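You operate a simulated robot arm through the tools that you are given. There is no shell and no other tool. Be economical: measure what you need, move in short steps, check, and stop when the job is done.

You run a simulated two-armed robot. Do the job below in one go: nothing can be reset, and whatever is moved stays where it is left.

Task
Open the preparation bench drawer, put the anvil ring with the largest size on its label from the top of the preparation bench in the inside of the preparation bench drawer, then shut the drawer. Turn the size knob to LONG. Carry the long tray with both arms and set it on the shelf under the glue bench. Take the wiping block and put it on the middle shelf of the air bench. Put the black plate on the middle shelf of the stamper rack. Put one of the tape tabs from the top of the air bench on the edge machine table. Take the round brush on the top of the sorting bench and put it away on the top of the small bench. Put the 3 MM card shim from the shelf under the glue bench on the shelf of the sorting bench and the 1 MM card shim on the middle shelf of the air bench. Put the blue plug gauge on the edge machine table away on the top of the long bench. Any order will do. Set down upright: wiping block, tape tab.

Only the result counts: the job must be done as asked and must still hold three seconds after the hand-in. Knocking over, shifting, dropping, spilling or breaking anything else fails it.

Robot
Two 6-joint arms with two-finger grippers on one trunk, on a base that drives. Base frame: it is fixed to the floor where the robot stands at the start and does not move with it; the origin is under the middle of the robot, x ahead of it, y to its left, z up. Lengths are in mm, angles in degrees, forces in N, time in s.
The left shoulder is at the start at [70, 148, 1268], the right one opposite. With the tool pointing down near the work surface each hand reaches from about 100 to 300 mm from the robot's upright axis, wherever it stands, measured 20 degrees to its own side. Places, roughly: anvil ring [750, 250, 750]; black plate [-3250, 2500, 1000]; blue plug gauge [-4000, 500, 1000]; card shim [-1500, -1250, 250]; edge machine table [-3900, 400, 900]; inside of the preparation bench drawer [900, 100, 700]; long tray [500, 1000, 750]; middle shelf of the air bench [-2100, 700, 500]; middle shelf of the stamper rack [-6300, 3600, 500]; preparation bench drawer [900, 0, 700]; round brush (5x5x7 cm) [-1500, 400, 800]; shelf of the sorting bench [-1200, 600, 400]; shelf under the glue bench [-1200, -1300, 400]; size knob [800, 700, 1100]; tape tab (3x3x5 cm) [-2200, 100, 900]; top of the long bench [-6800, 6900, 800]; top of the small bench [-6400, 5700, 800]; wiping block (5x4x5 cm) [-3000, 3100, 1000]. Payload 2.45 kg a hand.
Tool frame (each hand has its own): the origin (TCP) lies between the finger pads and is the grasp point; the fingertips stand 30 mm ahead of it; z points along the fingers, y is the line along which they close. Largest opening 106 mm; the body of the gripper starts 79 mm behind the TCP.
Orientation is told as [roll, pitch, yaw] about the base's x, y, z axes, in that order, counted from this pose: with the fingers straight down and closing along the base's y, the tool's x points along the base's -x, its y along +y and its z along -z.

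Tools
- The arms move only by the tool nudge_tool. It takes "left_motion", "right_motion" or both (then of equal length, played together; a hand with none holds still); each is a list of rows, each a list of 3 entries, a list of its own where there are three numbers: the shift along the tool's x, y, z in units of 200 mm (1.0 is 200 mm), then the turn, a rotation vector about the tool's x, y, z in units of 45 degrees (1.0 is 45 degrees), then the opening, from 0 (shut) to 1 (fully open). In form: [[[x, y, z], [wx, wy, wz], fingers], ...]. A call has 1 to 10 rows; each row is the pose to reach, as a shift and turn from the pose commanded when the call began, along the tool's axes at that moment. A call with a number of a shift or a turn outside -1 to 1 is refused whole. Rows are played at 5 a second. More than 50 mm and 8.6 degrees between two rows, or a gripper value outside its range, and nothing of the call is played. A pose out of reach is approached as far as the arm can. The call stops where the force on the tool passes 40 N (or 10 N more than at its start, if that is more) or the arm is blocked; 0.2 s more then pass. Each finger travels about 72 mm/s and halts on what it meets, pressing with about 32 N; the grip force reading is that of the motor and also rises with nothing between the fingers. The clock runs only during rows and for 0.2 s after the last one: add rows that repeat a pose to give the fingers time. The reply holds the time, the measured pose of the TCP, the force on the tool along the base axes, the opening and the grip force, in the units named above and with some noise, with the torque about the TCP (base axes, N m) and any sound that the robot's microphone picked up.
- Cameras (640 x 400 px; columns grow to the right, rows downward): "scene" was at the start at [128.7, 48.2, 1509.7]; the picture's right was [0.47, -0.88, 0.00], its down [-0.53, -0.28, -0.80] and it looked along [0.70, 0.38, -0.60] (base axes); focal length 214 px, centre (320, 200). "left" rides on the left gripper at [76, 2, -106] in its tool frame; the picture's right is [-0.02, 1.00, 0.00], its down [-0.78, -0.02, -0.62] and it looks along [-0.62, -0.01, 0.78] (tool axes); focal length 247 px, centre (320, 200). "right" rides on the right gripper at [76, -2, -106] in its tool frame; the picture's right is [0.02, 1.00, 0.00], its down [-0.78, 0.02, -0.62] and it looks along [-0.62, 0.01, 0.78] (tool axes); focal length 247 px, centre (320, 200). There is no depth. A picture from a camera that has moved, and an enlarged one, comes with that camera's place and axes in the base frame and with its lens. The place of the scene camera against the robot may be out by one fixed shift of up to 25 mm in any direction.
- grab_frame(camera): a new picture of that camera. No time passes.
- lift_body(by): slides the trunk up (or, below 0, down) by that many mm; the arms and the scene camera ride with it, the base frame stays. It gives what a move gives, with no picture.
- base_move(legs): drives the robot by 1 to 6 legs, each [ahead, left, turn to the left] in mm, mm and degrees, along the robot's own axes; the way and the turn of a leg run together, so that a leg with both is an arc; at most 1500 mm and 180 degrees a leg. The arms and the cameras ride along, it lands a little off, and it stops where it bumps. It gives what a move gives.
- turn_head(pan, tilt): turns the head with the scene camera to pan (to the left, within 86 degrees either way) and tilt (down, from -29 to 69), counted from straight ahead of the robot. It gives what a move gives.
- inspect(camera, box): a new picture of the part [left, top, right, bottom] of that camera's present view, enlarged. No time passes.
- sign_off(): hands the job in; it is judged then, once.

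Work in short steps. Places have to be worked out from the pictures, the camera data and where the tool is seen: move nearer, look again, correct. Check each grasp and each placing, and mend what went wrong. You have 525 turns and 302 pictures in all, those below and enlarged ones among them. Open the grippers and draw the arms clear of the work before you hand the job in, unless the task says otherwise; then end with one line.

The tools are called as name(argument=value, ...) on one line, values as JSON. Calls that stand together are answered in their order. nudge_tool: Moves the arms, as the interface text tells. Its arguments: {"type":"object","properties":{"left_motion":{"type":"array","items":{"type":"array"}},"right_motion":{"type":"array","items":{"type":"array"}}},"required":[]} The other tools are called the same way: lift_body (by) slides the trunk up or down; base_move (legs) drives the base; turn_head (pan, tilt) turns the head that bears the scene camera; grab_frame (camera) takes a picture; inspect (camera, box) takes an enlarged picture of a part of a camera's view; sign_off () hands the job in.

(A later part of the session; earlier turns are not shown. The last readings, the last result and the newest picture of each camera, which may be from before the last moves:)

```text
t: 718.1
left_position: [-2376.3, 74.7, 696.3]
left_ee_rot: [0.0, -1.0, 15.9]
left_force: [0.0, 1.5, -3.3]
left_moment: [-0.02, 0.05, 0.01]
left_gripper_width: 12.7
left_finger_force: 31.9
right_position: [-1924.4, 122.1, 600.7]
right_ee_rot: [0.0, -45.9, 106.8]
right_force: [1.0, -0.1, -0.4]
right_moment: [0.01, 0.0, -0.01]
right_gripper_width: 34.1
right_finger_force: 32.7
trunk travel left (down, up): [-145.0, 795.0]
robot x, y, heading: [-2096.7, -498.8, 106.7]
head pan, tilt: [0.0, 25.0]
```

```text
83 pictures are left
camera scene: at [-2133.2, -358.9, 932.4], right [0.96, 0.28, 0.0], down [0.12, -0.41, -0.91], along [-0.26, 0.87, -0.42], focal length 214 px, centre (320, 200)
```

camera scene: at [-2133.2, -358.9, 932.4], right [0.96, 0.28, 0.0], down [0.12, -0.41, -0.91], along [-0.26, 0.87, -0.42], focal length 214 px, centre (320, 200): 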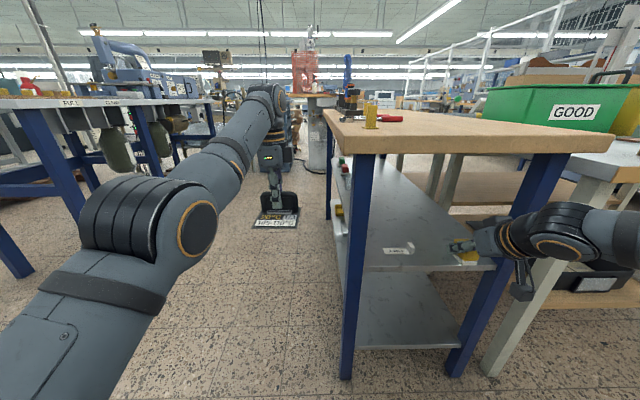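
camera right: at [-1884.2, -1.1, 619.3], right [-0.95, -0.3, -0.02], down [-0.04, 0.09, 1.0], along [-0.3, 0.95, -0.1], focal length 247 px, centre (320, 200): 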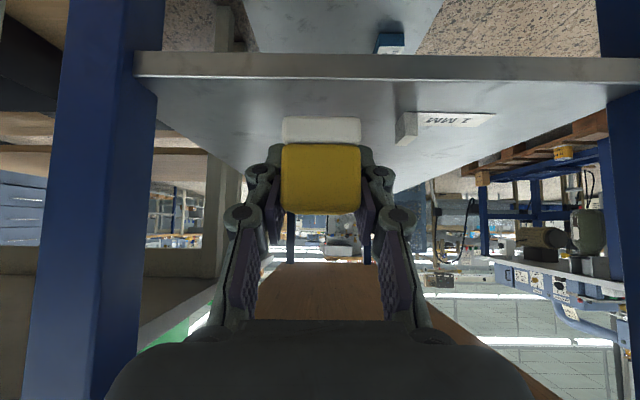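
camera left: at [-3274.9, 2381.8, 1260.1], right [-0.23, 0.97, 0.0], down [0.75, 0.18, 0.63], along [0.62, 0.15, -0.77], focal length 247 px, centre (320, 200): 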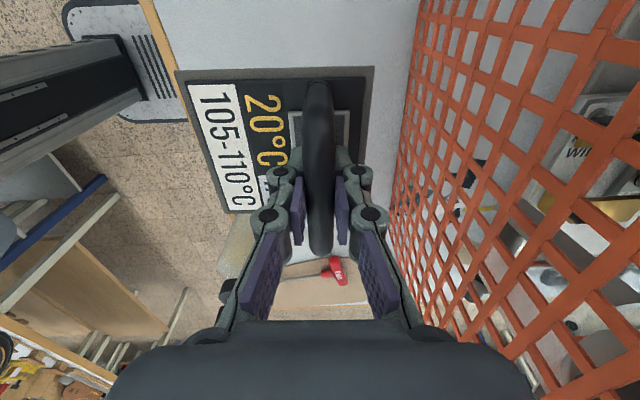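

Good alignment: the shim is clear on the left and the leg on the right. I go in another 90 mm and lower by feel.

base_move(legs=[[90, 0, 0]])

lift_body(by=-36)

grab_frame(camera="right")

```text
t: 719.2
left_position: [-2404.1, 161.5, 696.7]
left_ee_rot: [0.0, -1.1, 16.0]
left_force: [-0.2, 0.0, -3.7]
left_moment: [-0.07, 0.01, 0.02]
left_gripper_width: 12.7
left_finger_force: 32.0
right_position: [-1951.3, 210.4, 601.3]
right_ee_rot: [0.0, -46.1, 106.9]
right_force: [0.2, -0.5, 0.1]
right_moment: [0.02, 0.0, 0.0]
right_gripper_width: 33.9
right_finger_force: 32.3
trunk travel left (down, up): [-145.0, 795.0]
robot x, y, heading: [-2123.8, -411.8, 106.8]
head pan, tilt: [0.0, 25.0]
```

```text
t: 720.0
left_position: [-2405.3, 161.0, 660.7]
left_ee_rot: [0.0, -1.0, 16.1]
left_force: [0.4, 1.1, -2.7]
left_moment: [0.05, 0.03, -0.01]
left_gripper_width: 12.9
left_finger_force: 32.4
right_position: [-1952.1, 210.1, 565.9]
right_ee_rot: [-0.1, -46.1, 107.0]
right_force: [-0.2, 0.6, 0.0]
right_moment: [0.02, -0.02, 0.0]
right_gripper_width: 34.0
right_finger_force: 32.2
trunk travel left (down, up): [-109.0, 831.0]
robot x, y, heading: [-2120.4, -414.7, 106.7]
head pan, tilt: [0.0, 25.0]
```

```text
82 pictures are left
camera right: at [-1911.2, 86.1, 583.8], right [-0.95, -0.31, -0.02], down [-0.04, 0.09, 1.0], along [-0.3, 0.95, -0.1], focal length 247 px, centre (320, 200)
```

right: 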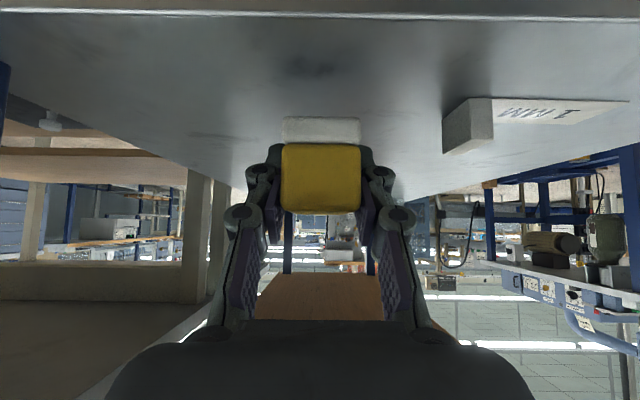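

lift_body(by=-8)

lift_body(by=-4)

lift_body(by=-3)

```text
t: 720.6
left_position: [-2405.1, 161.1, 651.9]
left_ee_rot: [0.1, -1.0, 16.0]
left_force: [0.4, -0.8, -3.1]
left_moment: [0.04, 0.04, -0.02]
left_gripper_width: 12.8
left_finger_force: 31.3
right_position: [-1951.8, 209.3, 557.3]
right_ee_rot: [0.0, -46.1, 106.8]
right_force: [-0.2, -0.3, -0.1]
right_moment: [-0.02, 0.0, 0.01]
right_gripper_width: 34.3
right_finger_force: 32.0
trunk travel left (down, up): [-101.0, 839.0]
robot x, y, heading: [-2120.3, -418.2, 106.7]
head pan, tilt: [0.0, 25.0]
```

```text
t: 721.1
left_position: [-2403.6, 160.4, 648.9]
left_ee_rot: [0.2, -1.1, 16.1]
left_force: [0.0, 0.1, -2.9]
left_moment: [0.01, 0.03, 0.02]
left_gripper_width: 12.8
left_finger_force: 32.1
right_position: [-1950.9, 208.5, 553.3]
right_ee_rot: [0.1, -46.1, 106.9]
right_force: [-0.4, -0.4, 0.1]
right_moment: [0.02, 0.0, 0.04]
right_gripper_width: 34.2
right_finger_force: 32.0
trunk travel left (down, up): [-97.0, 843.0]
robot x, y, heading: [-2117.2, -413.4, 106.5]
head pan, tilt: [0.0, 25.0]
```

```text
t: 721.6
left_position: [-2404.4, 161.3, 646.2]
left_ee_rot: [0.1, -1.0, 16.0]
left_force: [-0.6, -0.2, -3.0]
left_moment: [0.03, 0.03, -0.02]
left_gripper_width: 12.9
left_finger_force: 32.0
right_position: [-1951.0, 207.6, 550.8]
right_ee_rot: [0.0, -46.1, 106.9]
right_force: [0.2, 0.0, -0.1]
right_moment: [0.01, 0.01, 0.0]
right_gripper_width: 34.0
right_finger_force: 32.3
trunk travel left (down, up): [-94.0, 846.0]
robot x, y, heading: [-2118.0, -417.0, 106.7]
head pan, tilt: [0.0, 25.0]
```

lift_body(by=-2)

lift_body(by=-2)

```text
t: 722.1
left_position: [-2404.5, 161.5, 643.1]
left_ee_rot: [0.1, -1.0, 16.0]
left_force: [0.1, -0.8, -2.7]
left_moment: [0.03, 0.02, -0.04]
left_gripper_width: 12.8
left_finger_force: 32.2
right_position: [-1951.6, 208.8, 549.5]
right_ee_rot: [-0.1, -46.2, 107.0]
right_force: [0.0, 0.0, 1.6]
right_moment: [0.07, -0.01, 0.01]
right_gripper_width: 34.1
right_finger_force: 32.2
trunk travel left (down, up): [-92.0, 848.0]
robot x, y, heading: [-2117.0, -415.2, 106.8]
head pan, tilt: [0.0, 25.0]
```

```text
t: 722.6
left_position: [-2405.1, 160.1, 641.6]
left_ee_rot: [0.1, -1.0, 16.0]
left_force: [0.5, -0.8, -3.0]
left_moment: [0.03, -0.02, 0.03]
left_gripper_width: 12.4
left_finger_force: 31.9
right_position: [-1951.3, 209.3, 548.8]
right_ee_rot: [0.0, -46.2, 106.9]
right_force: [0.0, 2.2, 11.5]
right_moment: [0.27, 0.13, -0.01]
right_gripper_width: 34.1
right_finger_force: 31.8
trunk travel left (down, up): [-90.0, 850.0]
robot x, y, heading: [-2123.7, -417.4, 106.8]
head pan, tilt: [0.0, 25.0]
```

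The block is on the shelf. I release it, rise and check.

nudge_tool(right_motion=[[[0, 0, 0], [0, 0, 0], 0.4], [[0, 0, 0], [0, 0, 0], 0.5], [[0, 0, 0], [0, 0, 0], 0.5]])

lift_body(by=55)

base_move(legs=[[-120, 0, 0]])

grab_frame(camera="right")

```text
t: 723.5
left_position: [-2404.6, 160.8, 640.5]
left_ee_rot: [0.2, -1.0, 16.0]
left_force: [-0.4, -0.5, -2.7]
left_moment: [-0.01, 0.04, 0.0]
left_gripper_width: 12.6
left_finger_force: 31.9
right_position: [-1951.7, 210.0, 547.2]
right_ee_rot: [0.1, -46.1, 107.0]
right_force: [-0.6, 2.4, 6.5]
right_moment: [0.14, 0.03, 0.0]
right_gripper_width: 54.1
right_finger_force: 0.0
trunk travel left (down, up): [-90.0, 850.0]
robot x, y, heading: [-2121.9, -411.9, 106.9]
head pan, tilt: [0.0, 25.0]
```

```text
t: 724.4
left_position: [-2403.6, 160.6, 696.8]
left_ee_rot: [0.0, -1.1, 16.0]
left_force: [0.0, 0.0, -3.9]
left_moment: [0.0, 0.02, 0.02]
left_gripper_width: 12.9
left_finger_force: 32.3
right_position: [-1950.8, 208.4, 601.8]
right_ee_rot: [0.0, -46.0, 106.9]
right_force: [0.8, -0.1, 0.0]
right_moment: [-0.02, -0.01, 0.03]
right_gripper_width: 52.7
right_finger_force: 0.1
trunk travel left (down, up): [-145.0, 795.0]
robot x, y, heading: [-2122.0, -416.6, 106.9]
head pan, tilt: [0.0, 25.0]
```

```text
t: 725.6
left_position: [-2370.9, 47.0, 697.7]
left_ee_rot: [0.1, -1.1, 16.1]
left_force: [-0.5, 1.1, -2.7]
left_moment: [0.06, 0.04, 0.01]
left_gripper_width: 12.8
left_finger_force: 31.8
right_position: [-1917.7, 96.1, 602.0]
right_ee_rot: [0.0, -46.1, 107.0]
right_force: [0.0, 0.3, 0.7]
right_moment: [0.02, 0.02, -0.01]
right_gripper_width: 53.3
right_finger_force: 0.1
trunk travel left (down, up): [-145.0, 795.0]
robot x, y, heading: [-2087.1, -528.7, 106.8]
head pan, tilt: [0.0, 25.0]
```

```text
81 pictures are left
camera right: at [-1878.0, -26.9, 619.9], right [-0.95, -0.31, -0.02], down [-0.04, 0.09, 1.0], along [-0.3, 0.95, -0.1], focal length 247 px, centre (320, 200)
```

right: 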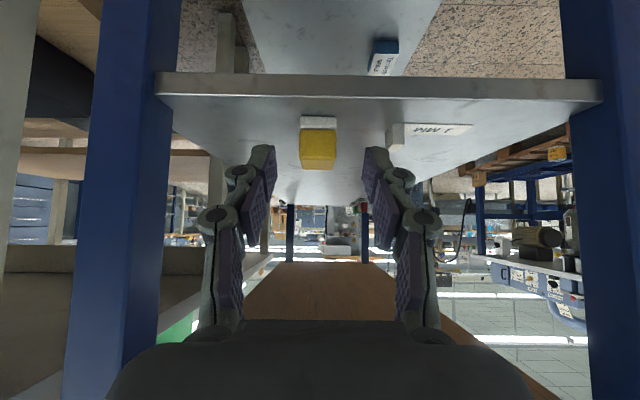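

The wiping block stands upright beside the shim. Last item: the black plate to the stamper rack. I back out, raise, and drive the known way east and north.

base_move(legs=[[-160, 0, 0]])

lift_body(by=400)

lift_body(by=250)

base_move(legs=[[0, 0, -91], [1100, 70, 0], [1080, 70, 0], [0, 0, 90]])

turn_head(pan=0, tilt=20)

grab_frame(camera="scene")

```text
t: 727.1
left_position: [-2326.4, -109.9, 696.7]
left_ee_rot: [0.0, -1.0, 16.3]
left_force: [-0.6, -0.2, -2.8]
left_moment: [0.0, 0.01, 0.0]
left_gripper_width: 12.7
left_finger_force: 31.7
right_position: [-1872.6, -59.1, 602.0]
right_ee_rot: [0.0, -46.1, 107.2]
right_force: [1.2, -0.1, -0.4]
right_moment: [0.0, 0.0, -0.03]
right_gripper_width: 53.1
right_finger_force: 0.0
trunk travel left (down, up): [-145.0, 795.0]
robot x, y, heading: [-2037.4, -689.2, 107.1]
head pan, tilt: [0.0, 25.0]
```

```text
t: 730.9
left_position: [-2325.7, -108.9, 1097.2]
left_ee_rot: [0.2, -1.0, 16.3]
left_force: [-0.5, -0.1, -2.3]
left_moment: [0.02, 0.02, 0.0]
left_gripper_width: 13.0
left_finger_force: 31.9
right_position: [-1872.1, -59.2, 1000.8]
right_ee_rot: [0.0, -46.0, 107.3]
right_force: [0.6, -0.2, -0.3]
right_moment: [-0.02, -0.02, 0.02]
right_gripper_width: 53.0
right_finger_force: 0.1
trunk travel left (down, up): [-545.0, 395.0]
robot x, y, heading: [-2036.5, -687.1, 106.9]
head pan, tilt: [0.0, 25.0]
```

```text
t: 733.5
left_position: [-2325.5, -108.4, 1345.3]
left_ee_rot: [0.0, -1.0, 16.3]
left_force: [0.0, -0.7, -3.0]
left_moment: [0.01, 0.03, 0.0]
left_gripper_width: 13.1
left_finger_force: 32.0
right_position: [-1873.5, -58.4, 1252.2]
right_ee_rot: [0.1, -45.9, 107.2]
right_force: [-0.1, 0.8, -0.4]
right_moment: [-0.02, -0.04, -0.02]
right_gripper_width: 53.1
right_finger_force: 0.1
trunk travel left (down, up): [-795.0, 145.0]
robot x, y, heading: [-2040.6, -685.2, 106.8]
head pan, tilt: [0.0, 25.0]
```

```text
t: 752.0
left_position: [-239.5, 639.9, 1346.4]
left_ee_rot: [0.1, -0.9, 14.9]
left_force: [1.0, -0.3, -3.2]
left_moment: [0.04, 0.03, 0.03]
left_gripper_width: 12.8
left_finger_force: 32.3
right_position: [213.5, 680.5, 1251.4]
right_ee_rot: [-0.1, -46.0, 105.9]
right_force: [0.3, 0.2, -0.5]
right_moment: [0.01, -0.02, 0.01]
right_gripper_width: 53.0
right_finger_force: 0.1
trunk travel left (down, up): [-795.0, 145.0]
robot x, y, heading: [38.6, 55.0, 105.8]
head pan, tilt: [0.0, 25.0]
```

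```text
t: 752.7
left_position: [-241.3, 641.3, 1346.1]
left_ee_rot: [0.2, -1.0, 15.0]
left_force: [-0.6, 0.3, -2.7]
left_moment: [0.03, 0.04, -0.02]
left_gripper_width: 12.5
left_finger_force: 32.3
right_position: [213.1, 681.3, 1251.4]
right_ee_rot: [0.0, -46.0, 106.0]
right_force: [0.4, 0.4, 0.2]
right_moment: [-0.01, 0.01, 0.0]
right_gripper_width: 53.0
right_finger_force: 0.1
trunk travel left (down, up): [-795.0, 145.0]
robot x, y, heading: [34.1, 58.1, 105.7]
head pan, tilt: [0.0, 20.0]
```

```text
80 pictures are left
camera scene: at [-3.0, 204.2, 1590.5], right [0.96, 0.27, 0.0], down [0.09, -0.33, -0.94], along [-0.25, 0.9, -0.34], focal length 214 px, centre (320, 200)
```

scene: 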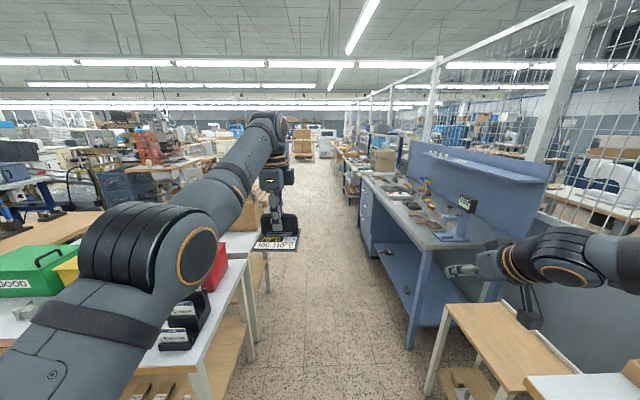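

The aisle is clear. I drive north in four legs, then turn west.

base_move(legs=[[1300, 20, 0.3], [1300, 0, 0], [1250, 20, 0], [1280, 20, 0], [0, 0, 62]])

turn_head(pan=0, tilt=20)

grab_frame(camera="scene")

```text
t: 780.1
left_position: [-2003.6, 5034.8, 1346.9]
left_ee_rot: [0.1, -1.0, 77.3]
left_force: [0.2, -0.5, -2.8]
left_moment: [0.0, -0.01, -0.03]
left_gripper_width: 12.7
left_finger_force: 32.2
right_position: [-1827.2, 5454.6, 1252.0]
right_ee_rot: [0.0, -46.0, 168.3]
right_force: [-0.1, -0.4, -0.7]
right_moment: [0.02, -0.01, 0.02]
right_gripper_width: 53.3
right_finger_force: 0.0
trunk travel left (down, up): [-795.0, 145.0]
robot x, y, heading: [-1361.4, 5006.1, 168.1]
head pan, tilt: [0.0, 20.0]
```

```text
t: 780.7
left_position: [-2003.3, 5034.8, 1346.7]
left_ee_rot: [0.1, -1.1, 77.2]
left_force: [0.2, 1.2, -3.7]
left_moment: [-0.02, 0.04, 0.0]
left_gripper_width: 12.6
left_finger_force: 31.9
right_position: [-1828.3, 5455.1, 1251.3]
right_ee_rot: [0.0, -46.0, 168.3]
right_force: [0.1, -0.4, -0.6]
right_moment: [0.0, -0.01, -0.01]
right_gripper_width: 52.9
right_finger_force: 0.0
trunk travel left (down, up): [-795.0, 145.0]
robot x, y, heading: [-1364.4, 5005.4, 168.1]
head pan, tilt: [0.0, 20.0]
```

```text
79 pictures are left
camera scene: at [-1499.7, 5043.9, 1590.6], right [0.21, 0.98, 0.0], down [0.34, -0.07, -0.94], along [-0.92, 0.19, -0.34], focal length 214 px, centre (320, 200)
```

scene: 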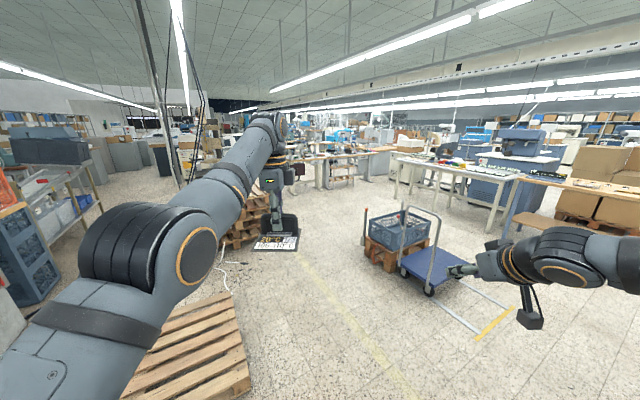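

I continue west through the passage towards the rack and look.

base_move(legs=[[1300, 0, 0.7], [1330, 0, 0], [0, 0, 14], [1150, 0, 0]])

turn_head(pan=35, tilt=30)

grab_frame(camera="scene")

```text
t: 799.9
left_position: [-5742.1, 5252.6, 1347.2]
left_ee_rot: [0.0, -0.9, 93.1]
left_force: [0.2, 0.1, -2.2]
left_moment: [0.0, 0.02, -0.04]
left_gripper_width: 12.8
left_finger_force: 32.0
right_position: [-5687.3, 5705.8, 1250.9]
right_ee_rot: [0.0, -46.2, -176.0]
right_force: [0.5, 0.2, -0.8]
right_moment: [0.01, -0.03, 0.0]
right_gripper_width: 53.2
right_finger_force: 0.0
trunk travel left (down, up): [-795.0, 145.0]
robot x, y, heading: [-5115.5, 5400.6, -176.3]
head pan, tilt: [0.0, 20.0]
```

```text
t: 800.9
left_position: [-5743.4, 5252.2, 1346.3]
left_ee_rot: [0.0, -1.1, 93.1]
left_force: [0.3, -0.1, -2.6]
left_moment: [0.01, 0.0, 0.01]
left_gripper_width: 13.0
left_finger_force: 32.4
right_position: [-5688.8, 5705.6, 1250.8]
right_ee_rot: [0.0, -46.0, -176.0]
right_force: [0.2, -0.4, -0.5]
right_moment: [0.01, 0.0, 0.01]
right_gripper_width: 52.9
right_finger_force: 0.0
trunk travel left (down, up): [-795.0, 145.0]
robot x, y, heading: [-5119.2, 5399.8, -176.3]
head pan, tilt: [35.0, 30.0]
```

```text
78 pictures are left
camera scene: at [-5236.4, 5348.1, 1574.6], right [-0.63, 0.78, 0.0], down [0.39, 0.31, -0.87], along [-0.68, -0.54, -0.5], focal length 214 px, centre (320, 200)
```

scene: 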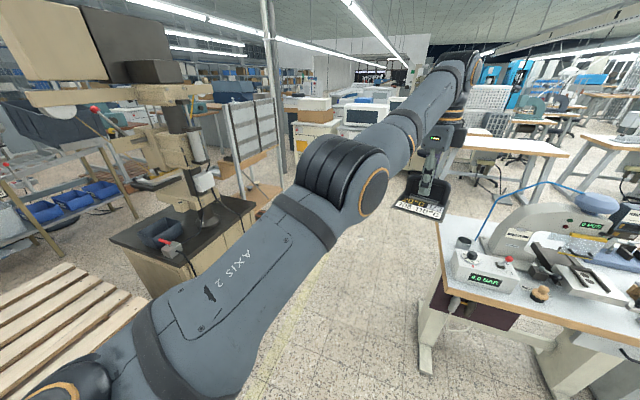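

I move a little further west and turn to face south to see the rack.

base_move(legs=[[450, 0, 0], [0, 0, 82]])

turn_head(pan=0, tilt=25)

grab_frame(camera="scene")

```text
t: 807.1
left_position: [-5490.1, 4730.8, 1346.3]
left_ee_rot: [0.0, -0.9, 175.8]
left_force: [-0.8, 0.0, -2.2]
left_moment: [0.0, 0.01, 0.01]
left_gripper_width: 12.8
left_finger_force: 31.5
right_position: [-5933.1, 4841.7, 1251.5]
right_ee_rot: [0.1, -46.1, -93.3]
right_force: [0.1, 0.0, -0.1]
right_moment: [0.01, -0.01, 0.0]
right_gripper_width: 52.9
right_finger_force: 0.1
trunk travel left (down, up): [-795.0, 145.0]
robot x, y, heading: [-5558.8, 5373.7, -93.5]
head pan, tilt: [35.0, 30.0]
```

```text
t: 808.1
left_position: [-5490.3, 4731.7, 1346.3]
left_ee_rot: [0.1, -1.0, 175.9]
left_force: [-0.3, -0.2, -3.5]
left_moment: [-0.04, 0.02, 0.01]
left_gripper_width: 13.0
left_finger_force: 32.0
right_position: [-5932.2, 4842.2, 1251.6]
right_ee_rot: [0.0, -46.1, -93.2]
right_force: [-0.2, -0.4, -1.2]
right_moment: [0.0, 0.0, 0.0]
right_gripper_width: 53.0
right_finger_force: 0.0
trunk travel left (down, up): [-795.0, 145.0]
robot x, y, heading: [-5558.7, 5370.5, -93.6]
head pan, tilt: [0.0, 25.0]
```

```text
77 pictures are left
camera scene: at [-5565.0, 5234.6, 1582.5], right [-1.0, 0.06, 0.0], down [0.03, 0.42, -0.91], along [-0.05, -0.9, -0.42], focal length 214 px, centre (320, 200)
```

scene: 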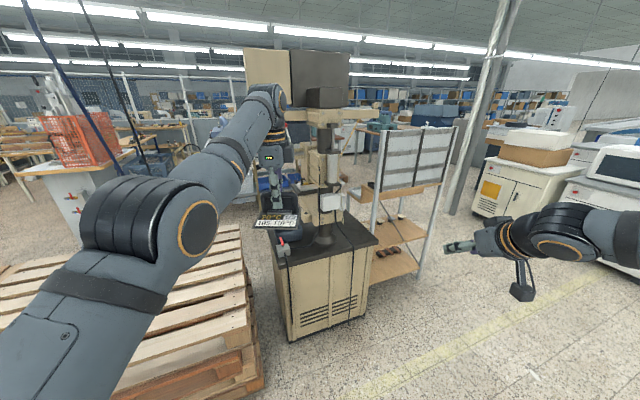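

I zoom on the rack.

inspect(camera="scene", box=[350, 110, 470, 290])

```text
2.22 times, centred on (410, 200) of scene
camera zoom: at [-5565.0, 5234.6, 1582.5], right [-1.0, 0.06, 0.0], down [0.03, 0.42, -0.91], along [-0.05, -0.9, -0.42], focal length 477 px, centre (120, 200)
```

zoom: 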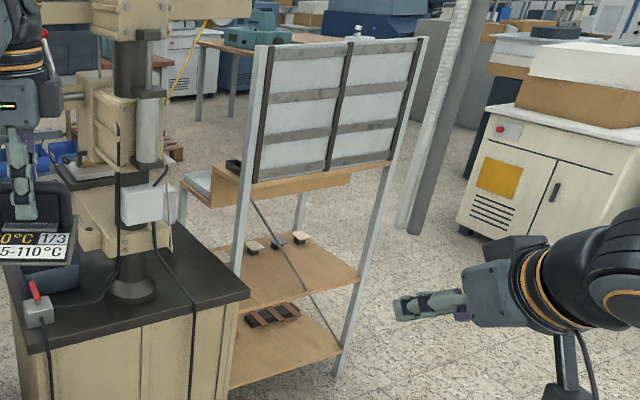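

I see the rack from its back: a thin diagonal brace crosses this side, but its right half is open, and the middle shelf (z about 505) has free room. I move to a spot in front of it for a closer look.

base_move(legs=[[450, 0, 0], [0, -680, 0], [0, 0, 19]])

lift_body(by=-250)

turn_head(pan=0, tilt=30)

grab_frame(camera="scene")

```text
t: 815.2
left_position: [-5981.6, 4382.8, 1347.1]
left_ee_rot: [0.0, -0.9, -164.1]
left_force: [0.2, -0.1, -2.9]
left_moment: [0.0, 0.01, -0.01]
left_gripper_width: 13.0
left_finger_force: 31.6
right_position: [-6434.5, 4335.7, 1251.3]
right_ee_rot: [0.1, -46.0, -73.2]
right_force: [-0.4, 0.5, 1.0]
right_moment: [0.0, -0.04, -0.01]
right_gripper_width: 52.8
right_finger_force: 0.0
trunk travel left (down, up): [-795.0, 145.0]
robot x, y, heading: [-6263.3, 4963.2, -73.6]
head pan, tilt: [0.0, 25.0]
```

```text
t: 817.8
left_position: [-5980.4, 4383.8, 1095.5]
left_ee_rot: [0.1, -1.1, -164.2]
left_force: [0.1, 0.6, -2.8]
left_moment: [0.0, 0.0, 0.02]
left_gripper_width: 12.8
left_finger_force: 32.5
right_position: [-6434.4, 4336.0, 1002.2]
right_ee_rot: [0.0, -46.1, -73.1]
right_force: [0.1, -0.5, -0.1]
right_moment: [0.02, 0.05, -0.03]
right_gripper_width: 52.9
right_finger_force: 0.1
trunk travel left (down, up): [-545.0, 395.0]
robot x, y, heading: [-6263.6, 4957.6, -73.6]
head pan, tilt: [0.0, 25.0]
```

```text
t: 818.4
left_position: [-5980.6, 4383.9, 1096.2]
left_ee_rot: [0.1, -1.0, -164.1]
left_force: [0.0, -0.2, -2.5]
left_moment: [0.02, -0.05, -0.02]
left_gripper_width: 13.0
left_finger_force: 31.8
right_position: [-6434.0, 4337.0, 1001.2]
right_ee_rot: [0.0, -46.0, -73.2]
right_force: [-1.0, -1.1, 1.0]
right_moment: [0.0, 0.01, 0.02]
right_gripper_width: 53.0
right_finger_force: 0.1
trunk travel left (down, up): [-545.0, 395.0]
robot x, y, heading: [-6259.5, 4959.9, -73.2]
head pan, tilt: [0.0, 30.0]
```

```text
75 pictures are left
camera scene: at [-6221.4, 4832.8, 1324.6], right [-0.96, -0.29, 0.0], down [-0.14, 0.48, -0.87], along [0.25, -0.83, -0.5], focal length 214 px, centre (320, 200)
```

scene: 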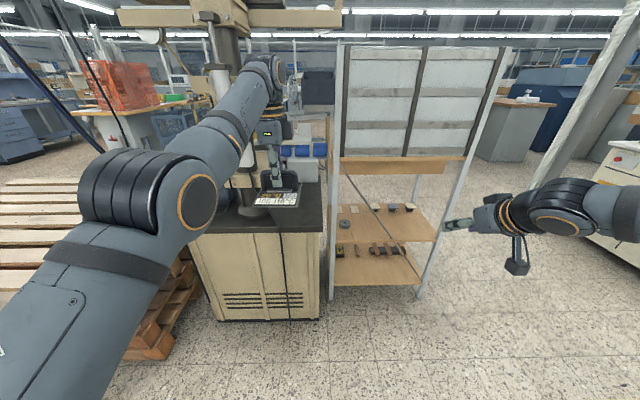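

I zoom on the middle shelf and the brace.

inspect(camera="scene", box=[320, 150, 460, 300])

```text
2.67 times, centred on (390, 225) of scene
camera zoom: at [-6221.4, 4832.8, 1324.6], right [-0.96, -0.29, 0.0], down [-0.14, 0.48, -0.87], along [0.25, -0.83, -0.5], focal length 572 px, centre (133, 133)
```

zoom: 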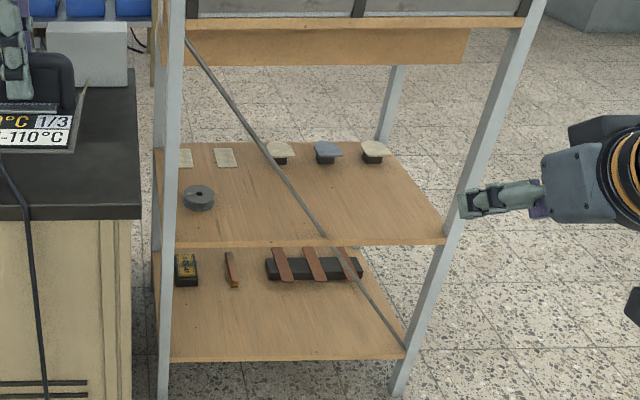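

The right part of the middle shelf is free, right of the brace. I strafe right 642 mm, lower to shelf-entry height, and look.

base_move(legs=[[0, -642, 0]])

lift_body(by=-400)

lift_body(by=-90)

turn_head(pan=20, tilt=20)

grab_frame(camera="scene")

```text
t: 822.0
left_position: [-6589.8, 4198.2, 1097.9]
left_ee_rot: [0.1, -1.0, -163.3]
left_force: [-0.4, -0.1, -3.1]
left_moment: [0.0, -0.01, 0.01]
left_gripper_width: 12.9
left_finger_force: 32.2
right_position: [-7042.8, 4144.1, 1000.5]
right_ee_rot: [-0.1, -46.1, -72.3]
right_force: [0.6, -0.7, -0.3]
right_moment: [0.0, -0.03, 0.0]
right_gripper_width: 53.0
right_finger_force: 0.0
trunk travel left (down, up): [-545.0, 395.0]
robot x, y, heading: [-6882.4, 4769.2, -72.8]
head pan, tilt: [0.0, 30.0]
```

```text
t: 825.9
left_position: [-6590.7, 4199.2, 697.0]
left_ee_rot: [0.1, -1.1, -163.3]
left_force: [0.7, 0.0, -2.0]
left_moment: [-0.01, -0.01, -0.04]
left_gripper_width: 12.7
left_finger_force: 31.9
right_position: [-7043.3, 4145.0, 601.0]
right_ee_rot: [0.0, -46.2, -72.3]
right_force: [0.4, 0.0, -0.3]
right_moment: [0.01, 0.05, -0.01]
right_gripper_width: 52.7
right_finger_force: 0.0
trunk travel left (down, up): [-145.0, 795.0]
robot x, y, heading: [-6878.4, 4771.2, -72.7]
head pan, tilt: [0.0, 30.0]
```

```text
t: 827.1
left_position: [-6589.8, 4198.3, 606.7]
left_ee_rot: [0.0, -1.0, -163.3]
left_force: [-0.2, 0.2, -3.1]
left_moment: [-0.02, -0.06, 0.0]
left_gripper_width: 12.7
left_finger_force: 32.0
right_position: [-7041.6, 4144.2, 511.9]
right_ee_rot: [0.0, -46.1, -72.3]
right_force: [0.5, 0.0, -1.2]
right_moment: [0.0, 0.01, -0.04]
right_gripper_width: 53.1
right_finger_force: 0.0
trunk travel left (down, up): [-55.0, 885.0]
robot x, y, heading: [-6883.7, 4769.2, -72.7]
head pan, tilt: [0.0, 30.0]
```

```text
t: 828.0
left_position: [-6589.0, 4198.7, 606.3]
left_ee_rot: [0.1, -1.1, -163.3]
left_force: [-0.1, -0.9, -3.0]
left_moment: [-0.01, -0.04, -0.03]
left_gripper_width: 12.8
left_finger_force: 31.7
right_position: [-7042.5, 4144.5, 512.3]
right_ee_rot: [0.0, -46.2, -72.3]
right_force: [-0.3, 0.0, 0.0]
right_moment: [-0.01, 0.02, -0.02]
right_gripper_width: 53.1
right_finger_force: 0.1
trunk travel left (down, up): [-55.0, 885.0]
robot x, y, heading: [-6881.5, 4773.6, -72.8]
head pan, tilt: [20.0, 20.0]
```

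```text
73 pictures are left
camera scene: at [-6808.1, 4656.9, 850.5], right [-0.79, -0.61, 0.0], down [-0.21, 0.27, -0.94], along [0.57, -0.75, -0.34], focal length 214 px, centre (320, 200)
```

scene: 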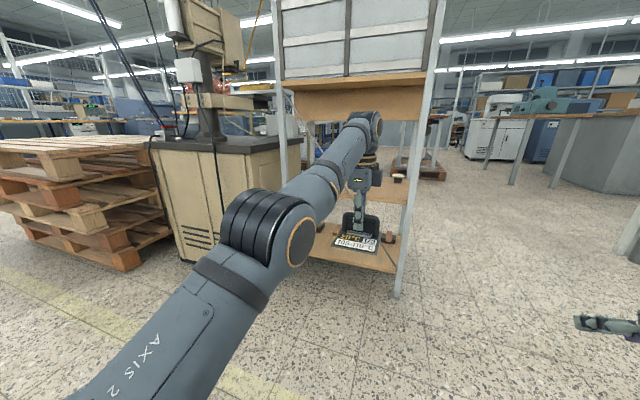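

The plate must clear the shelf while my wrist clears a board under the top shelf. I tilt the left hand 15° so the wrist stays further out, and approach halfway.

nudge_tool(left_motion=[[[0, 0, -0.03], [-0.067, 0, 0], 0], [[0, 0, -0.06], [-0.133, 0, 0], 0], [[0, 0, -0.09], [-0.2, 0, 0], 0], [[0, 0, -0.12], [-0.267, 0, 0], 0], [[0, 0, -0.14], [-0.333, 0, 0], 0], [[0, 0, -0.14], [-0.333, 0, 0], 0]])

base_move(legs=[[320, 20, 0]])

grab_frame(camera="left")

grab_frame(camera="scene")

```text
t: 829.4
left_position: [-6585.5, 4163.1, 652.1]
left_ee_rot: [14.9, -1.0, -163.3]
left_force: [-0.8, -0.6, -2.8]
left_moment: [0.0, -0.03, -0.01]
left_gripper_width: 13.0
left_finger_force: 31.5
left hand out of reach, approached as far as the arm can: row 1, 2, 3, 4, 5, 6
right_position: [-7042.8, 4144.2, 511.6]
right_ee_rot: [0.0, -46.1, -72.3]
right_force: [0.3, 0.1, -0.3]
right_moment: [0.0, -0.02, 0.0]
right_gripper_width: 53.1
right_finger_force: 0.0
trunk travel left (down, up): [-55.0, 885.0]
robot x, y, heading: [-6881.4, 4770.4, -72.8]
head pan, tilt: [20.0, 20.0]
```

```text
t: 831.5
left_position: [-6470.1, 3864.7, 652.6]
left_ee_rot: [14.9, -1.0, -163.3]
left_force: [0.3, -0.5, -2.9]
left_moment: [0.01, -0.02, 0.02]
left_gripper_width: 13.1
left_finger_force: 31.7
right_position: [-6927.3, 3844.5, 511.5]
right_ee_rot: [0.0, -46.0, -72.3]
right_force: [0.9, 0.0, 0.1]
right_moment: [0.01, 0.0, -0.02]
right_gripper_width: 52.9
right_finger_force: 0.0
trunk travel left (down, up): [-55.0, 885.0]
robot x, y, heading: [-6767.2, 4474.7, -72.4]
head pan, tilt: [20.0, 20.0]
```

```text
72 pictures are left
camera left: at [-6401.5, 3911.3, 754.6], right [0.26, -0.93, 0.26], down [-0.79, -0.05, 0.61], along [-0.55, -0.36, -0.75], focal length 247 px, centre (320, 200)
```

left: 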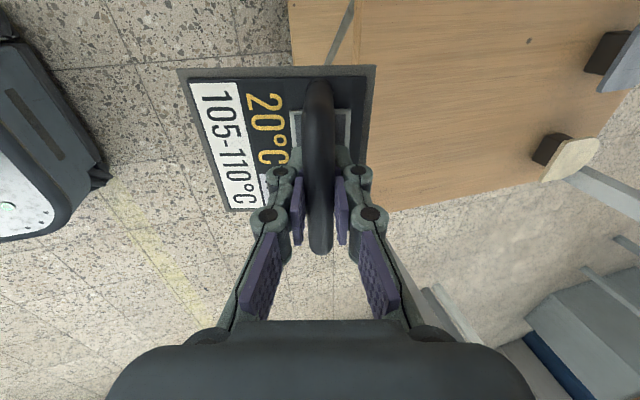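

```text
71 pictures are left
camera scene: at [-6692.8, 4357.1, 850.5], right [-0.79, -0.61, 0.0], down [-0.21, 0.27, -0.94], along [0.57, -0.75, -0.34], focal length 214 px, centre (320, 200)
```

scene: 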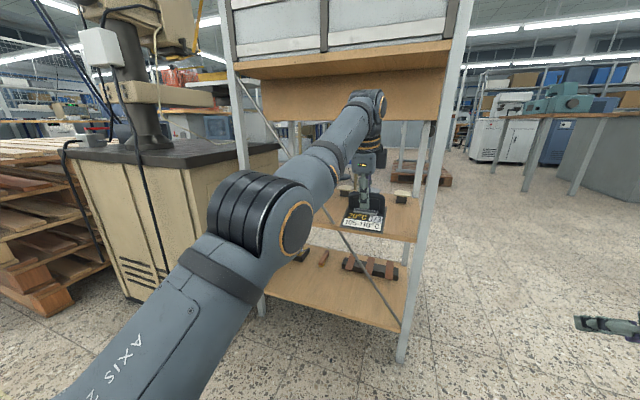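

From the hand camera the shelf edge is just under the plate's far end, nearer than the head camera suggested. I lower 34 mm and go in 118 mm.

lift_body(by=-34)

base_move(legs=[[60, 0, 0]])

grab_frame(camera="left")

grab_frame(camera="scene")

```text
t: 832.3
left_position: [-6470.7, 3863.5, 618.2]
left_ee_rot: [14.8, -1.0, -163.3]
left_force: [0.3, 0.5, -2.5]
left_moment: [0.01, 0.02, -0.01]
left_gripper_width: 12.8
left_finger_force: 31.8
right_position: [-6927.7, 3844.9, 478.2]
right_ee_rot: [0.1, -46.1, -72.3]
right_force: [0.1, 0.2, -0.2]
right_moment: [-0.04, -0.01, -0.01]
right_gripper_width: 53.0
right_finger_force: 0.1
trunk travel left (down, up): [-21.0, 919.0]
robot x, y, heading: [-6763.4, 4470.6, -72.6]
head pan, tilt: [20.0, 20.0]
```

```text
t: 833.2
left_position: [-6451.8, 3808.1, 619.2]
left_ee_rot: [14.9, -1.0, -163.3]
left_force: [-0.2, 0.6, -2.2]
left_moment: [0.04, 0.01, 0.0]
left_gripper_width: 13.0
left_finger_force: 31.9
right_position: [-6909.7, 3787.3, 478.3]
right_ee_rot: [0.0, -46.0, -72.2]
right_force: [0.4, -0.6, -0.6]
right_moment: [-0.01, 0.0, -0.04]
right_gripper_width: 53.2
right_finger_force: 0.0
trunk travel left (down, up): [-21.0, 919.0]
robot x, y, heading: [-6750.8, 4414.8, -72.8]
head pan, tilt: [20.0, 20.0]
```

```text
70 pictures are left
camera left: at [-6383.3, 3854.2, 720.4], right [0.26, -0.93, 0.26], down [-0.79, -0.05, 0.61], along [-0.55, -0.36, -0.75], focal length 247 px, centre (320, 200)
```

left: 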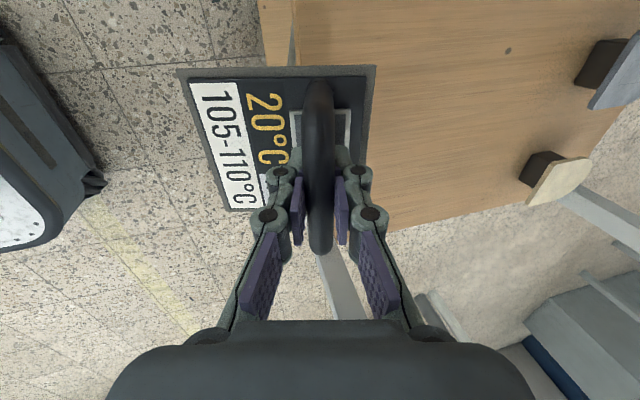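

```text
69 pictures are left
camera scene: at [-6674.8, 4299.9, 816.5], right [-0.79, -0.61, 0.0], down [-0.21, 0.27, -0.94], along [0.57, -0.75, -0.34], focal length 214 px, centre (320, 200)
```

scene: 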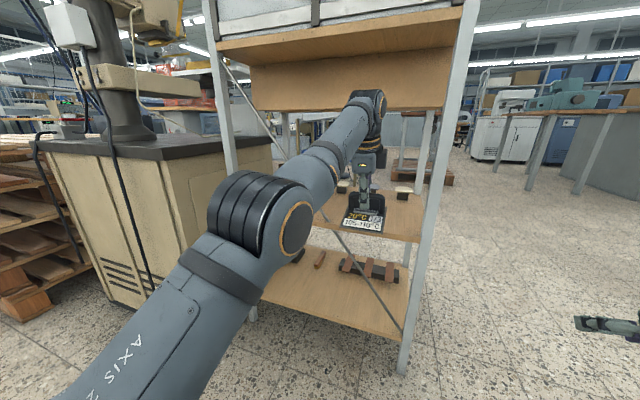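

Comparing where the plate appears, the shelf is lower (about z 505) and the plate's near end still in front of the edge. I lower the left hand 28 mm with the arm and then go in 90 mm.

nudge_tool(left_motion=[[[0, -0.009, 0.034], [0, 0, 0], 0], [[0, -0.018, 0.068], [0, 0, 0], 0], [[0, -0.027, 0.102], [0, 0, 0], 0], [[0, -0.036, 0.135], [0, 0, 0], 0], [[0, -0.036, 0.135], [0, 0, 0], 0]])

base_move(legs=[[50, 0, 0]])

inspect(camera="scene", box=[220, 40, 460, 300])

grab_frame(camera="left")

```text
t: 834.4
left_position: [-6451.9, 3796.4, 593.6]
left_ee_rot: [14.8, -0.9, -163.3]
left_force: [0.1, -0.4, -2.3]
left_moment: [-0.02, -0.05, -0.01]
left_gripper_width: 13.0
left_finger_force: 32.2
left hand out of reach, approached as far as the arm can: row 2, 3, 4, 5
right_position: [-6909.2, 3787.8, 476.1]
right_ee_rot: [-0.1, -46.0, -72.4]
right_force: [-0.1, -0.1, -0.4]
right_moment: [-0.02, 0.04, -0.01]
right_gripper_width: 53.1
right_finger_force: 0.1
trunk travel left (down, up): [-21.0, 919.0]
robot x, y, heading: [-6748.1, 4418.8, -72.6]
head pan, tilt: [20.0, 20.0]
```

```text
t: 835.4
left_position: [-6435.7, 3747.8, 594.0]
left_ee_rot: [14.6, -0.9, -163.3]
left_force: [-0.1, 0.4, -2.6]
left_moment: [0.0, 0.01, -0.01]
left_gripper_width: 12.8
left_finger_force: 32.0
right_position: [-6893.7, 3739.2, 477.5]
right_ee_rot: [0.1, -46.0, -72.3]
right_force: [0.2, -0.4, 1.0]
right_moment: [-0.02, 0.0, 0.0]
right_gripper_width: 53.0
right_finger_force: 0.0
trunk travel left (down, up): [-21.0, 919.0]
robot x, y, heading: [-6731.1, 4367.4, -72.8]
head pan, tilt: [20.0, 20.0]
```

```text
1.54 times, centred on (340, 170) of scene
camera zoom: at [-6659.7, 4251.7, 816.5], right [-0.79, -0.61, 0.0], down [-0.21, 0.27, -0.94], along [0.57, -0.75, -0.34], focal length 330 px, centre (289, 246)
```

zoom: 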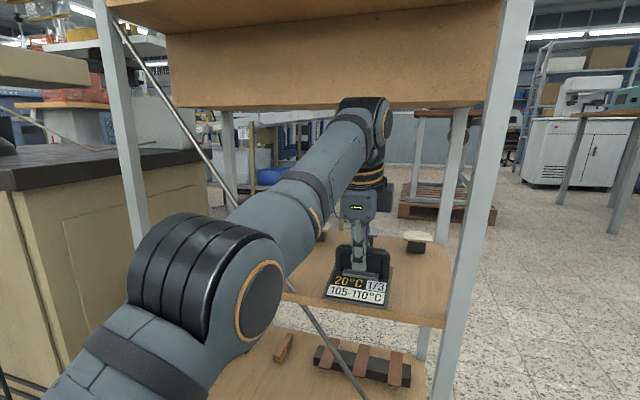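

```text
67 pictures are left
camera left: at [-6367.6, 3795.1, 696.8], right [0.26, -0.93, 0.25], down [-0.79, -0.06, 0.61], along [-0.55, -0.36, -0.75], focal length 247 px, centre (320, 200)
```

left: 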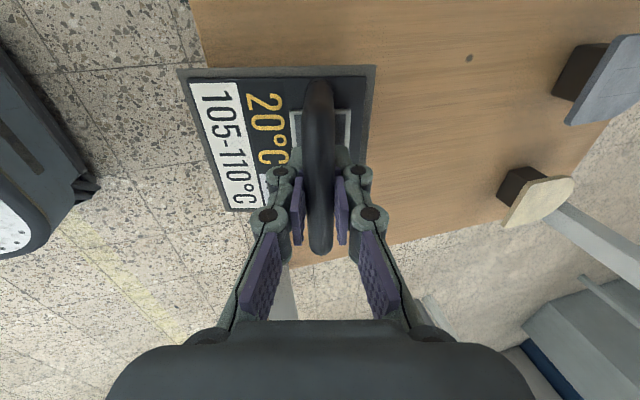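

The wrist is well clear of the board, which sits deeper. The plate needs about 70 mm more to lie fully on the shelf; I go in 75 mm and check.

base_move(legs=[[75, 0, 0]])

grab_frame(camera="left")

inspect(camera="scene", box=[220, 40, 460, 300])

```text
t: 836.4
left_position: [-6412.1, 3675.2, 594.3]
left_ee_rot: [14.7, -0.9, -163.2]
left_force: [0.6, -0.2, -2.7]
left_moment: [0.0, -0.02, 0.01]
left_gripper_width: 12.8
left_finger_force: 31.7
right_position: [-6871.1, 3667.3, 477.6]
right_ee_rot: [0.0, -46.2, -72.3]
right_force: [0.4, 0.3, -1.2]
right_moment: [0.04, 0.01, 0.01]
right_gripper_width: 52.9
right_finger_force: 0.0
trunk travel left (down, up): [-21.0, 919.0]
robot x, y, heading: [-6714.4, 4287.9, -72.5]
head pan, tilt: [20.0, 20.0]
```

```text
66 pictures are left
camera left: at [-6344.3, 3722.8, 696.7], right [0.26, -0.93, 0.25], down [-0.79, -0.06, 0.61], along [-0.55, -0.36, -0.75], focal length 247 px, centre (320, 200)
```

left: 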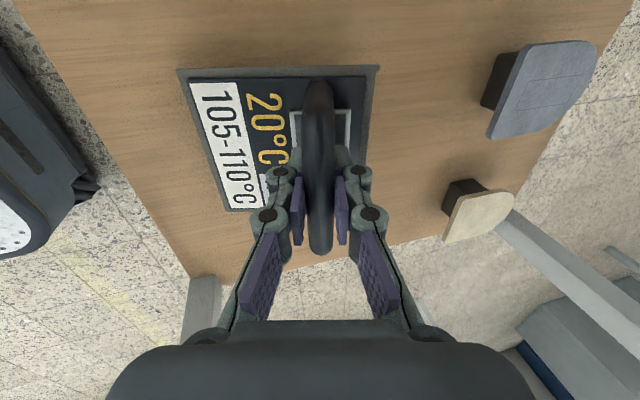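

```text
1.54 times, centred on (340, 170) of scene
camera zoom: at [-6636.7, 4179.2, 816.5], right [-0.79, -0.61, 0.0], down [-0.21, 0.27, -0.94], along [0.57, -0.75, -0.34], focal length 330 px, centre (289, 246)
```

zoom: 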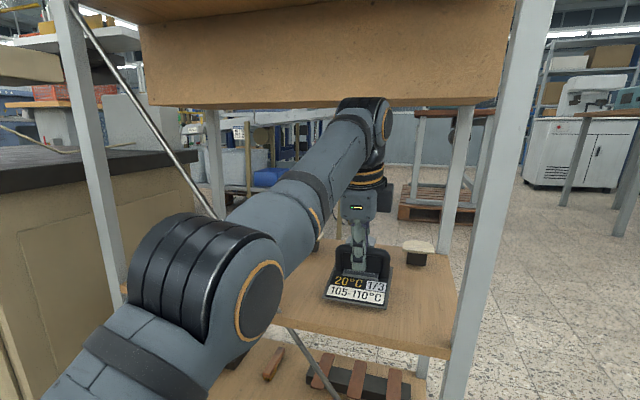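

The plate is fully over the shelf. I lower until its near end touches, then level the hand while going down.

lift_body(by=-10)

lift_body(by=-8)

```text
t: 837.0
left_position: [-6411.6, 3677.2, 584.2]
left_ee_rot: [14.8, -0.9, -163.1]
left_force: [0.2, -0.1, -2.4]
left_moment: [-0.02, -0.05, 0.02]
left_gripper_width: 13.2
left_finger_force: 32.1
right_position: [-6871.4, 3667.3, 467.0]
right_ee_rot: [-0.1, -46.0, -72.2]
right_force: [-0.2, -0.6, 0.7]
right_moment: [-0.01, 0.02, -0.02]
right_gripper_width: 52.6
right_finger_force: 0.0
trunk travel left (down, up): [-11.0, 929.0]
robot x, y, heading: [-6712.5, 4298.6, -72.4]
head pan, tilt: [20.0, 20.0]
```

```text
t: 837.6
left_position: [-6412.5, 3676.1, 576.4]
left_ee_rot: [14.7, -1.0, -163.1]
left_force: [-0.2, -0.6, -0.4]
left_moment: [0.09, 0.18, 0.06]
left_gripper_width: 12.9
left_finger_force: 31.8
right_position: [-6871.9, 3666.6, 458.5]
right_ee_rot: [-0.1, -46.1, -72.2]
right_force: [0.7, 0.6, 0.8]
right_moment: [0.05, 0.02, -0.03]
right_gripper_width: 53.0
right_finger_force: 0.1
trunk travel left (down, up): [-3.0, 937.0]
robot x, y, heading: [-6711.3, 4293.6, -72.7]
head pan, tilt: [20.0, 20.0]
```

The near end has just touched. I rotate the hand level about that edge while lowering 22 mm.

nudge_tool(left_motion=[[[0, -0.002, 0.015], [0.045, 0, 0], 0], [[0, -0.004, 0.03], [0.09, 0, 0], 0], [[0, -0.006, 0.045], [0.135, 0, 0], 0], [[0, -0.008, 0.06], [0.18, 0, 0], 0], [[0, -0.01, 0.073], [0.225, 0, 0], 0], [[0, -0.012, 0.085], [0.27, 0, 0], 0], [[0, -0.014, 0.096], [0.31, 0, 0], 0], [[0, -0.014, 0.096], [0.31, 0, 0], 0]])

inspect(camera="scene", box=[220, 40, 460, 300])

```text
t: 838.7
left_position: [-6414.0, 3699.0, 559.8]
left_ee_rot: [6.7, -0.9, -163.4]
left_force: [-2.0, 4.9, 15.0]
left_moment: [1.35, -0.03, 0.08]
left_gripper_width: 13.8
left_finger_force: 32.4
left hand out of reach, approached as far as the arm can: row 1, 2, 3, 4, 5
right_position: [-6870.9, 3667.4, 459.3]
right_ee_rot: [-0.1, -46.3, -72.3]
right_force: [-0.6, 0.9, -0.1]
right_moment: [0.01, -0.02, 0.04]
right_gripper_width: 53.3
right_finger_force: 0.0
trunk travel left (down, up): [-3.0, 937.0]
robot x, y, heading: [-6710.5, 4294.2, -72.4]
head pan, tilt: [20.0, 20.0]
stopped in row 5 (left hand): the force on the tool passed its limit at 44 N (the readings are from after the stop); the commanded pose is now the measured one
```

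```text
1.54 times, centred on (340, 170) of scene
camera zoom: at [-6637.7, 4181.0, 798.7], right [-0.79, -0.61, 0.0], down [-0.21, 0.27, -0.94], along [0.57, -0.75, -0.34], focal length 330 px, centre (289, 246)
```

zoom: 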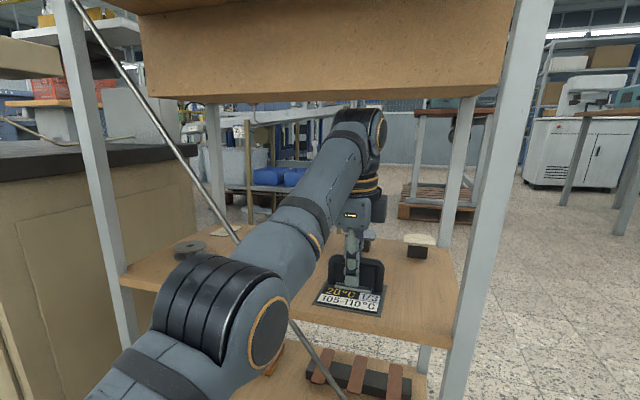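

The near end rests on the shelf and the tilt is down to about 6°. The rest is a few millimetres, so I release it gently.

nudge_tool(left_motion=[[[0, 0, -0.005], [0.05, 0, 0], 0.02], [[0, 0, -0.005], [0.08, 0, 0], 0.2], [[0, 0, -0.005], [0.08, 0, 0], 0.45], [[0, 0, -0.005], [0.08, 0, 0], 0.5], [[0, 0, -0.005], [0.08, 0, 0], 0.5]])

grab_frame(camera="left")

inspect(camera="scene", box=[220, 40, 460, 300])

```text
t: 839.9
left_position: [-6412.6, 3710.2, 551.3]
left_ee_rot: [2.8, -1.0, -163.1]
left_force: [1.6, 0.1, 4.9]
left_moment: [0.02, -0.08, -0.03]
left_gripper_width: 56.4
left_finger_force: 3.5
left hand out of reach, approached as far as the arm can: row 1, 2, 3, 4, 5
right_position: [-6869.9, 3667.9, 460.1]
right_ee_rot: [0.0, -46.0, -72.2]
right_force: [-0.5, 0.3, 0.0]
right_moment: [0.01, 0.02, 0.04]
right_gripper_width: 53.1
right_finger_force: 0.1
trunk travel left (down, up): [-3.0, 937.0]
robot x, y, heading: [-6710.2, 4294.7, -72.6]
head pan, tilt: [20.0, 20.0]
```

```text
63 pictures are left
camera left: at [-6338.1, 3736.5, 657.1], right [0.27, -0.96, 0.05], down [-0.75, -0.18, 0.63], along [-0.6, -0.21, -0.77], focal length 247 px, centre (320, 200)
```

left: 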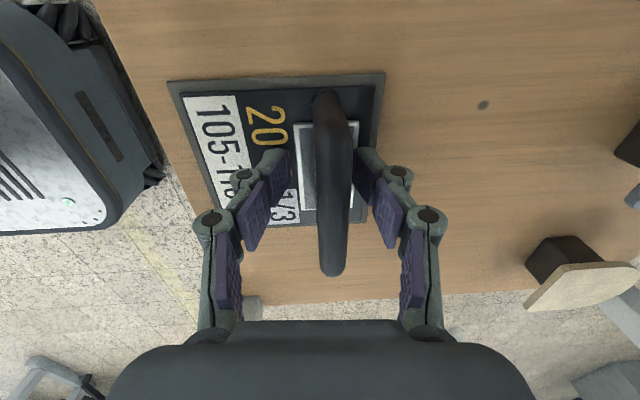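

```text
1.54 times, centred on (340, 170) of scene
camera zoom: at [-6636.9, 4179.8, 798.6], right [-0.79, -0.61, 0.0], down [-0.21, 0.27, -0.94], along [0.57, -0.75, -0.34], focal length 330 px, centre (289, 246)
```

zoom: 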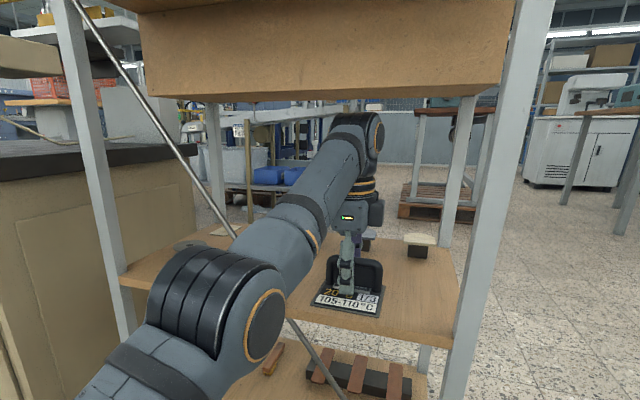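

The plate lies flat on the middle shelf, fully inside the edge. I raise the hand 50 mm clear of the handle and back out.

lift_body(by=30)

lift_body(by=25)

grab_frame(camera="left")

```text
t: 840.6
left_position: [-6412.3, 3710.1, 581.1]
left_ee_rot: [2.9, -0.9, -163.3]
left_force: [0.3, -0.6, 0.8]
left_moment: [0.02, -0.05, -0.01]
left_gripper_width: 52.8
left_finger_force: 0.0
right_position: [-6871.4, 3667.1, 490.1]
right_ee_rot: [-0.1, -46.0, -72.3]
right_force: [1.1, 0.5, 0.5]
right_moment: [0.02, 0.0, 0.01]
right_gripper_width: 52.8
right_finger_force: 0.1
trunk travel left (down, up): [-33.0, 907.0]
robot x, y, heading: [-6711.4, 4294.5, -72.9]
head pan, tilt: [20.0, 20.0]
```

```text
t: 841.3
left_position: [-6412.2, 3709.7, 607.2]
left_ee_rot: [2.9, -1.0, -163.3]
left_force: [1.0, 0.1, -0.2]
left_moment: [-0.02, -0.01, -0.01]
left_gripper_width: 53.2
left_finger_force: 0.0
right_position: [-6872.0, 3667.2, 514.5]
right_ee_rot: [0.0, -46.0, -72.3]
right_force: [1.0, -0.4, -0.1]
right_moment: [-0.01, -0.02, -0.01]
right_gripper_width: 53.0
right_finger_force: 0.1
trunk travel left (down, up): [-58.0, 882.0]
robot x, y, heading: [-6708.7, 4293.9, -72.6]
head pan, tilt: [20.0, 20.0]
```

```text
61 pictures are left
camera left: at [-6338.6, 3736.0, 712.1], right [0.27, -0.96, 0.05], down [-0.75, -0.18, 0.63], along [-0.6, -0.21, -0.77], focal length 247 px, centre (320, 200)
```

left: 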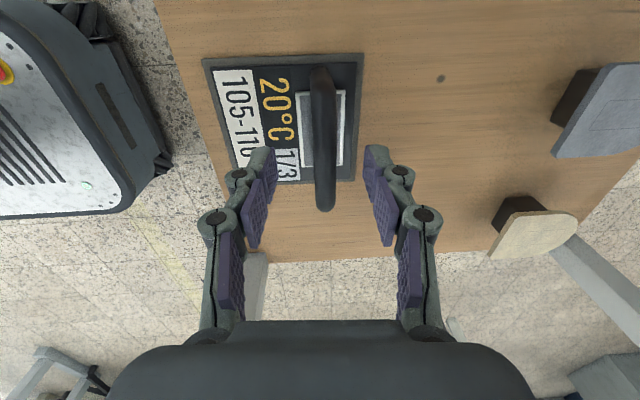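

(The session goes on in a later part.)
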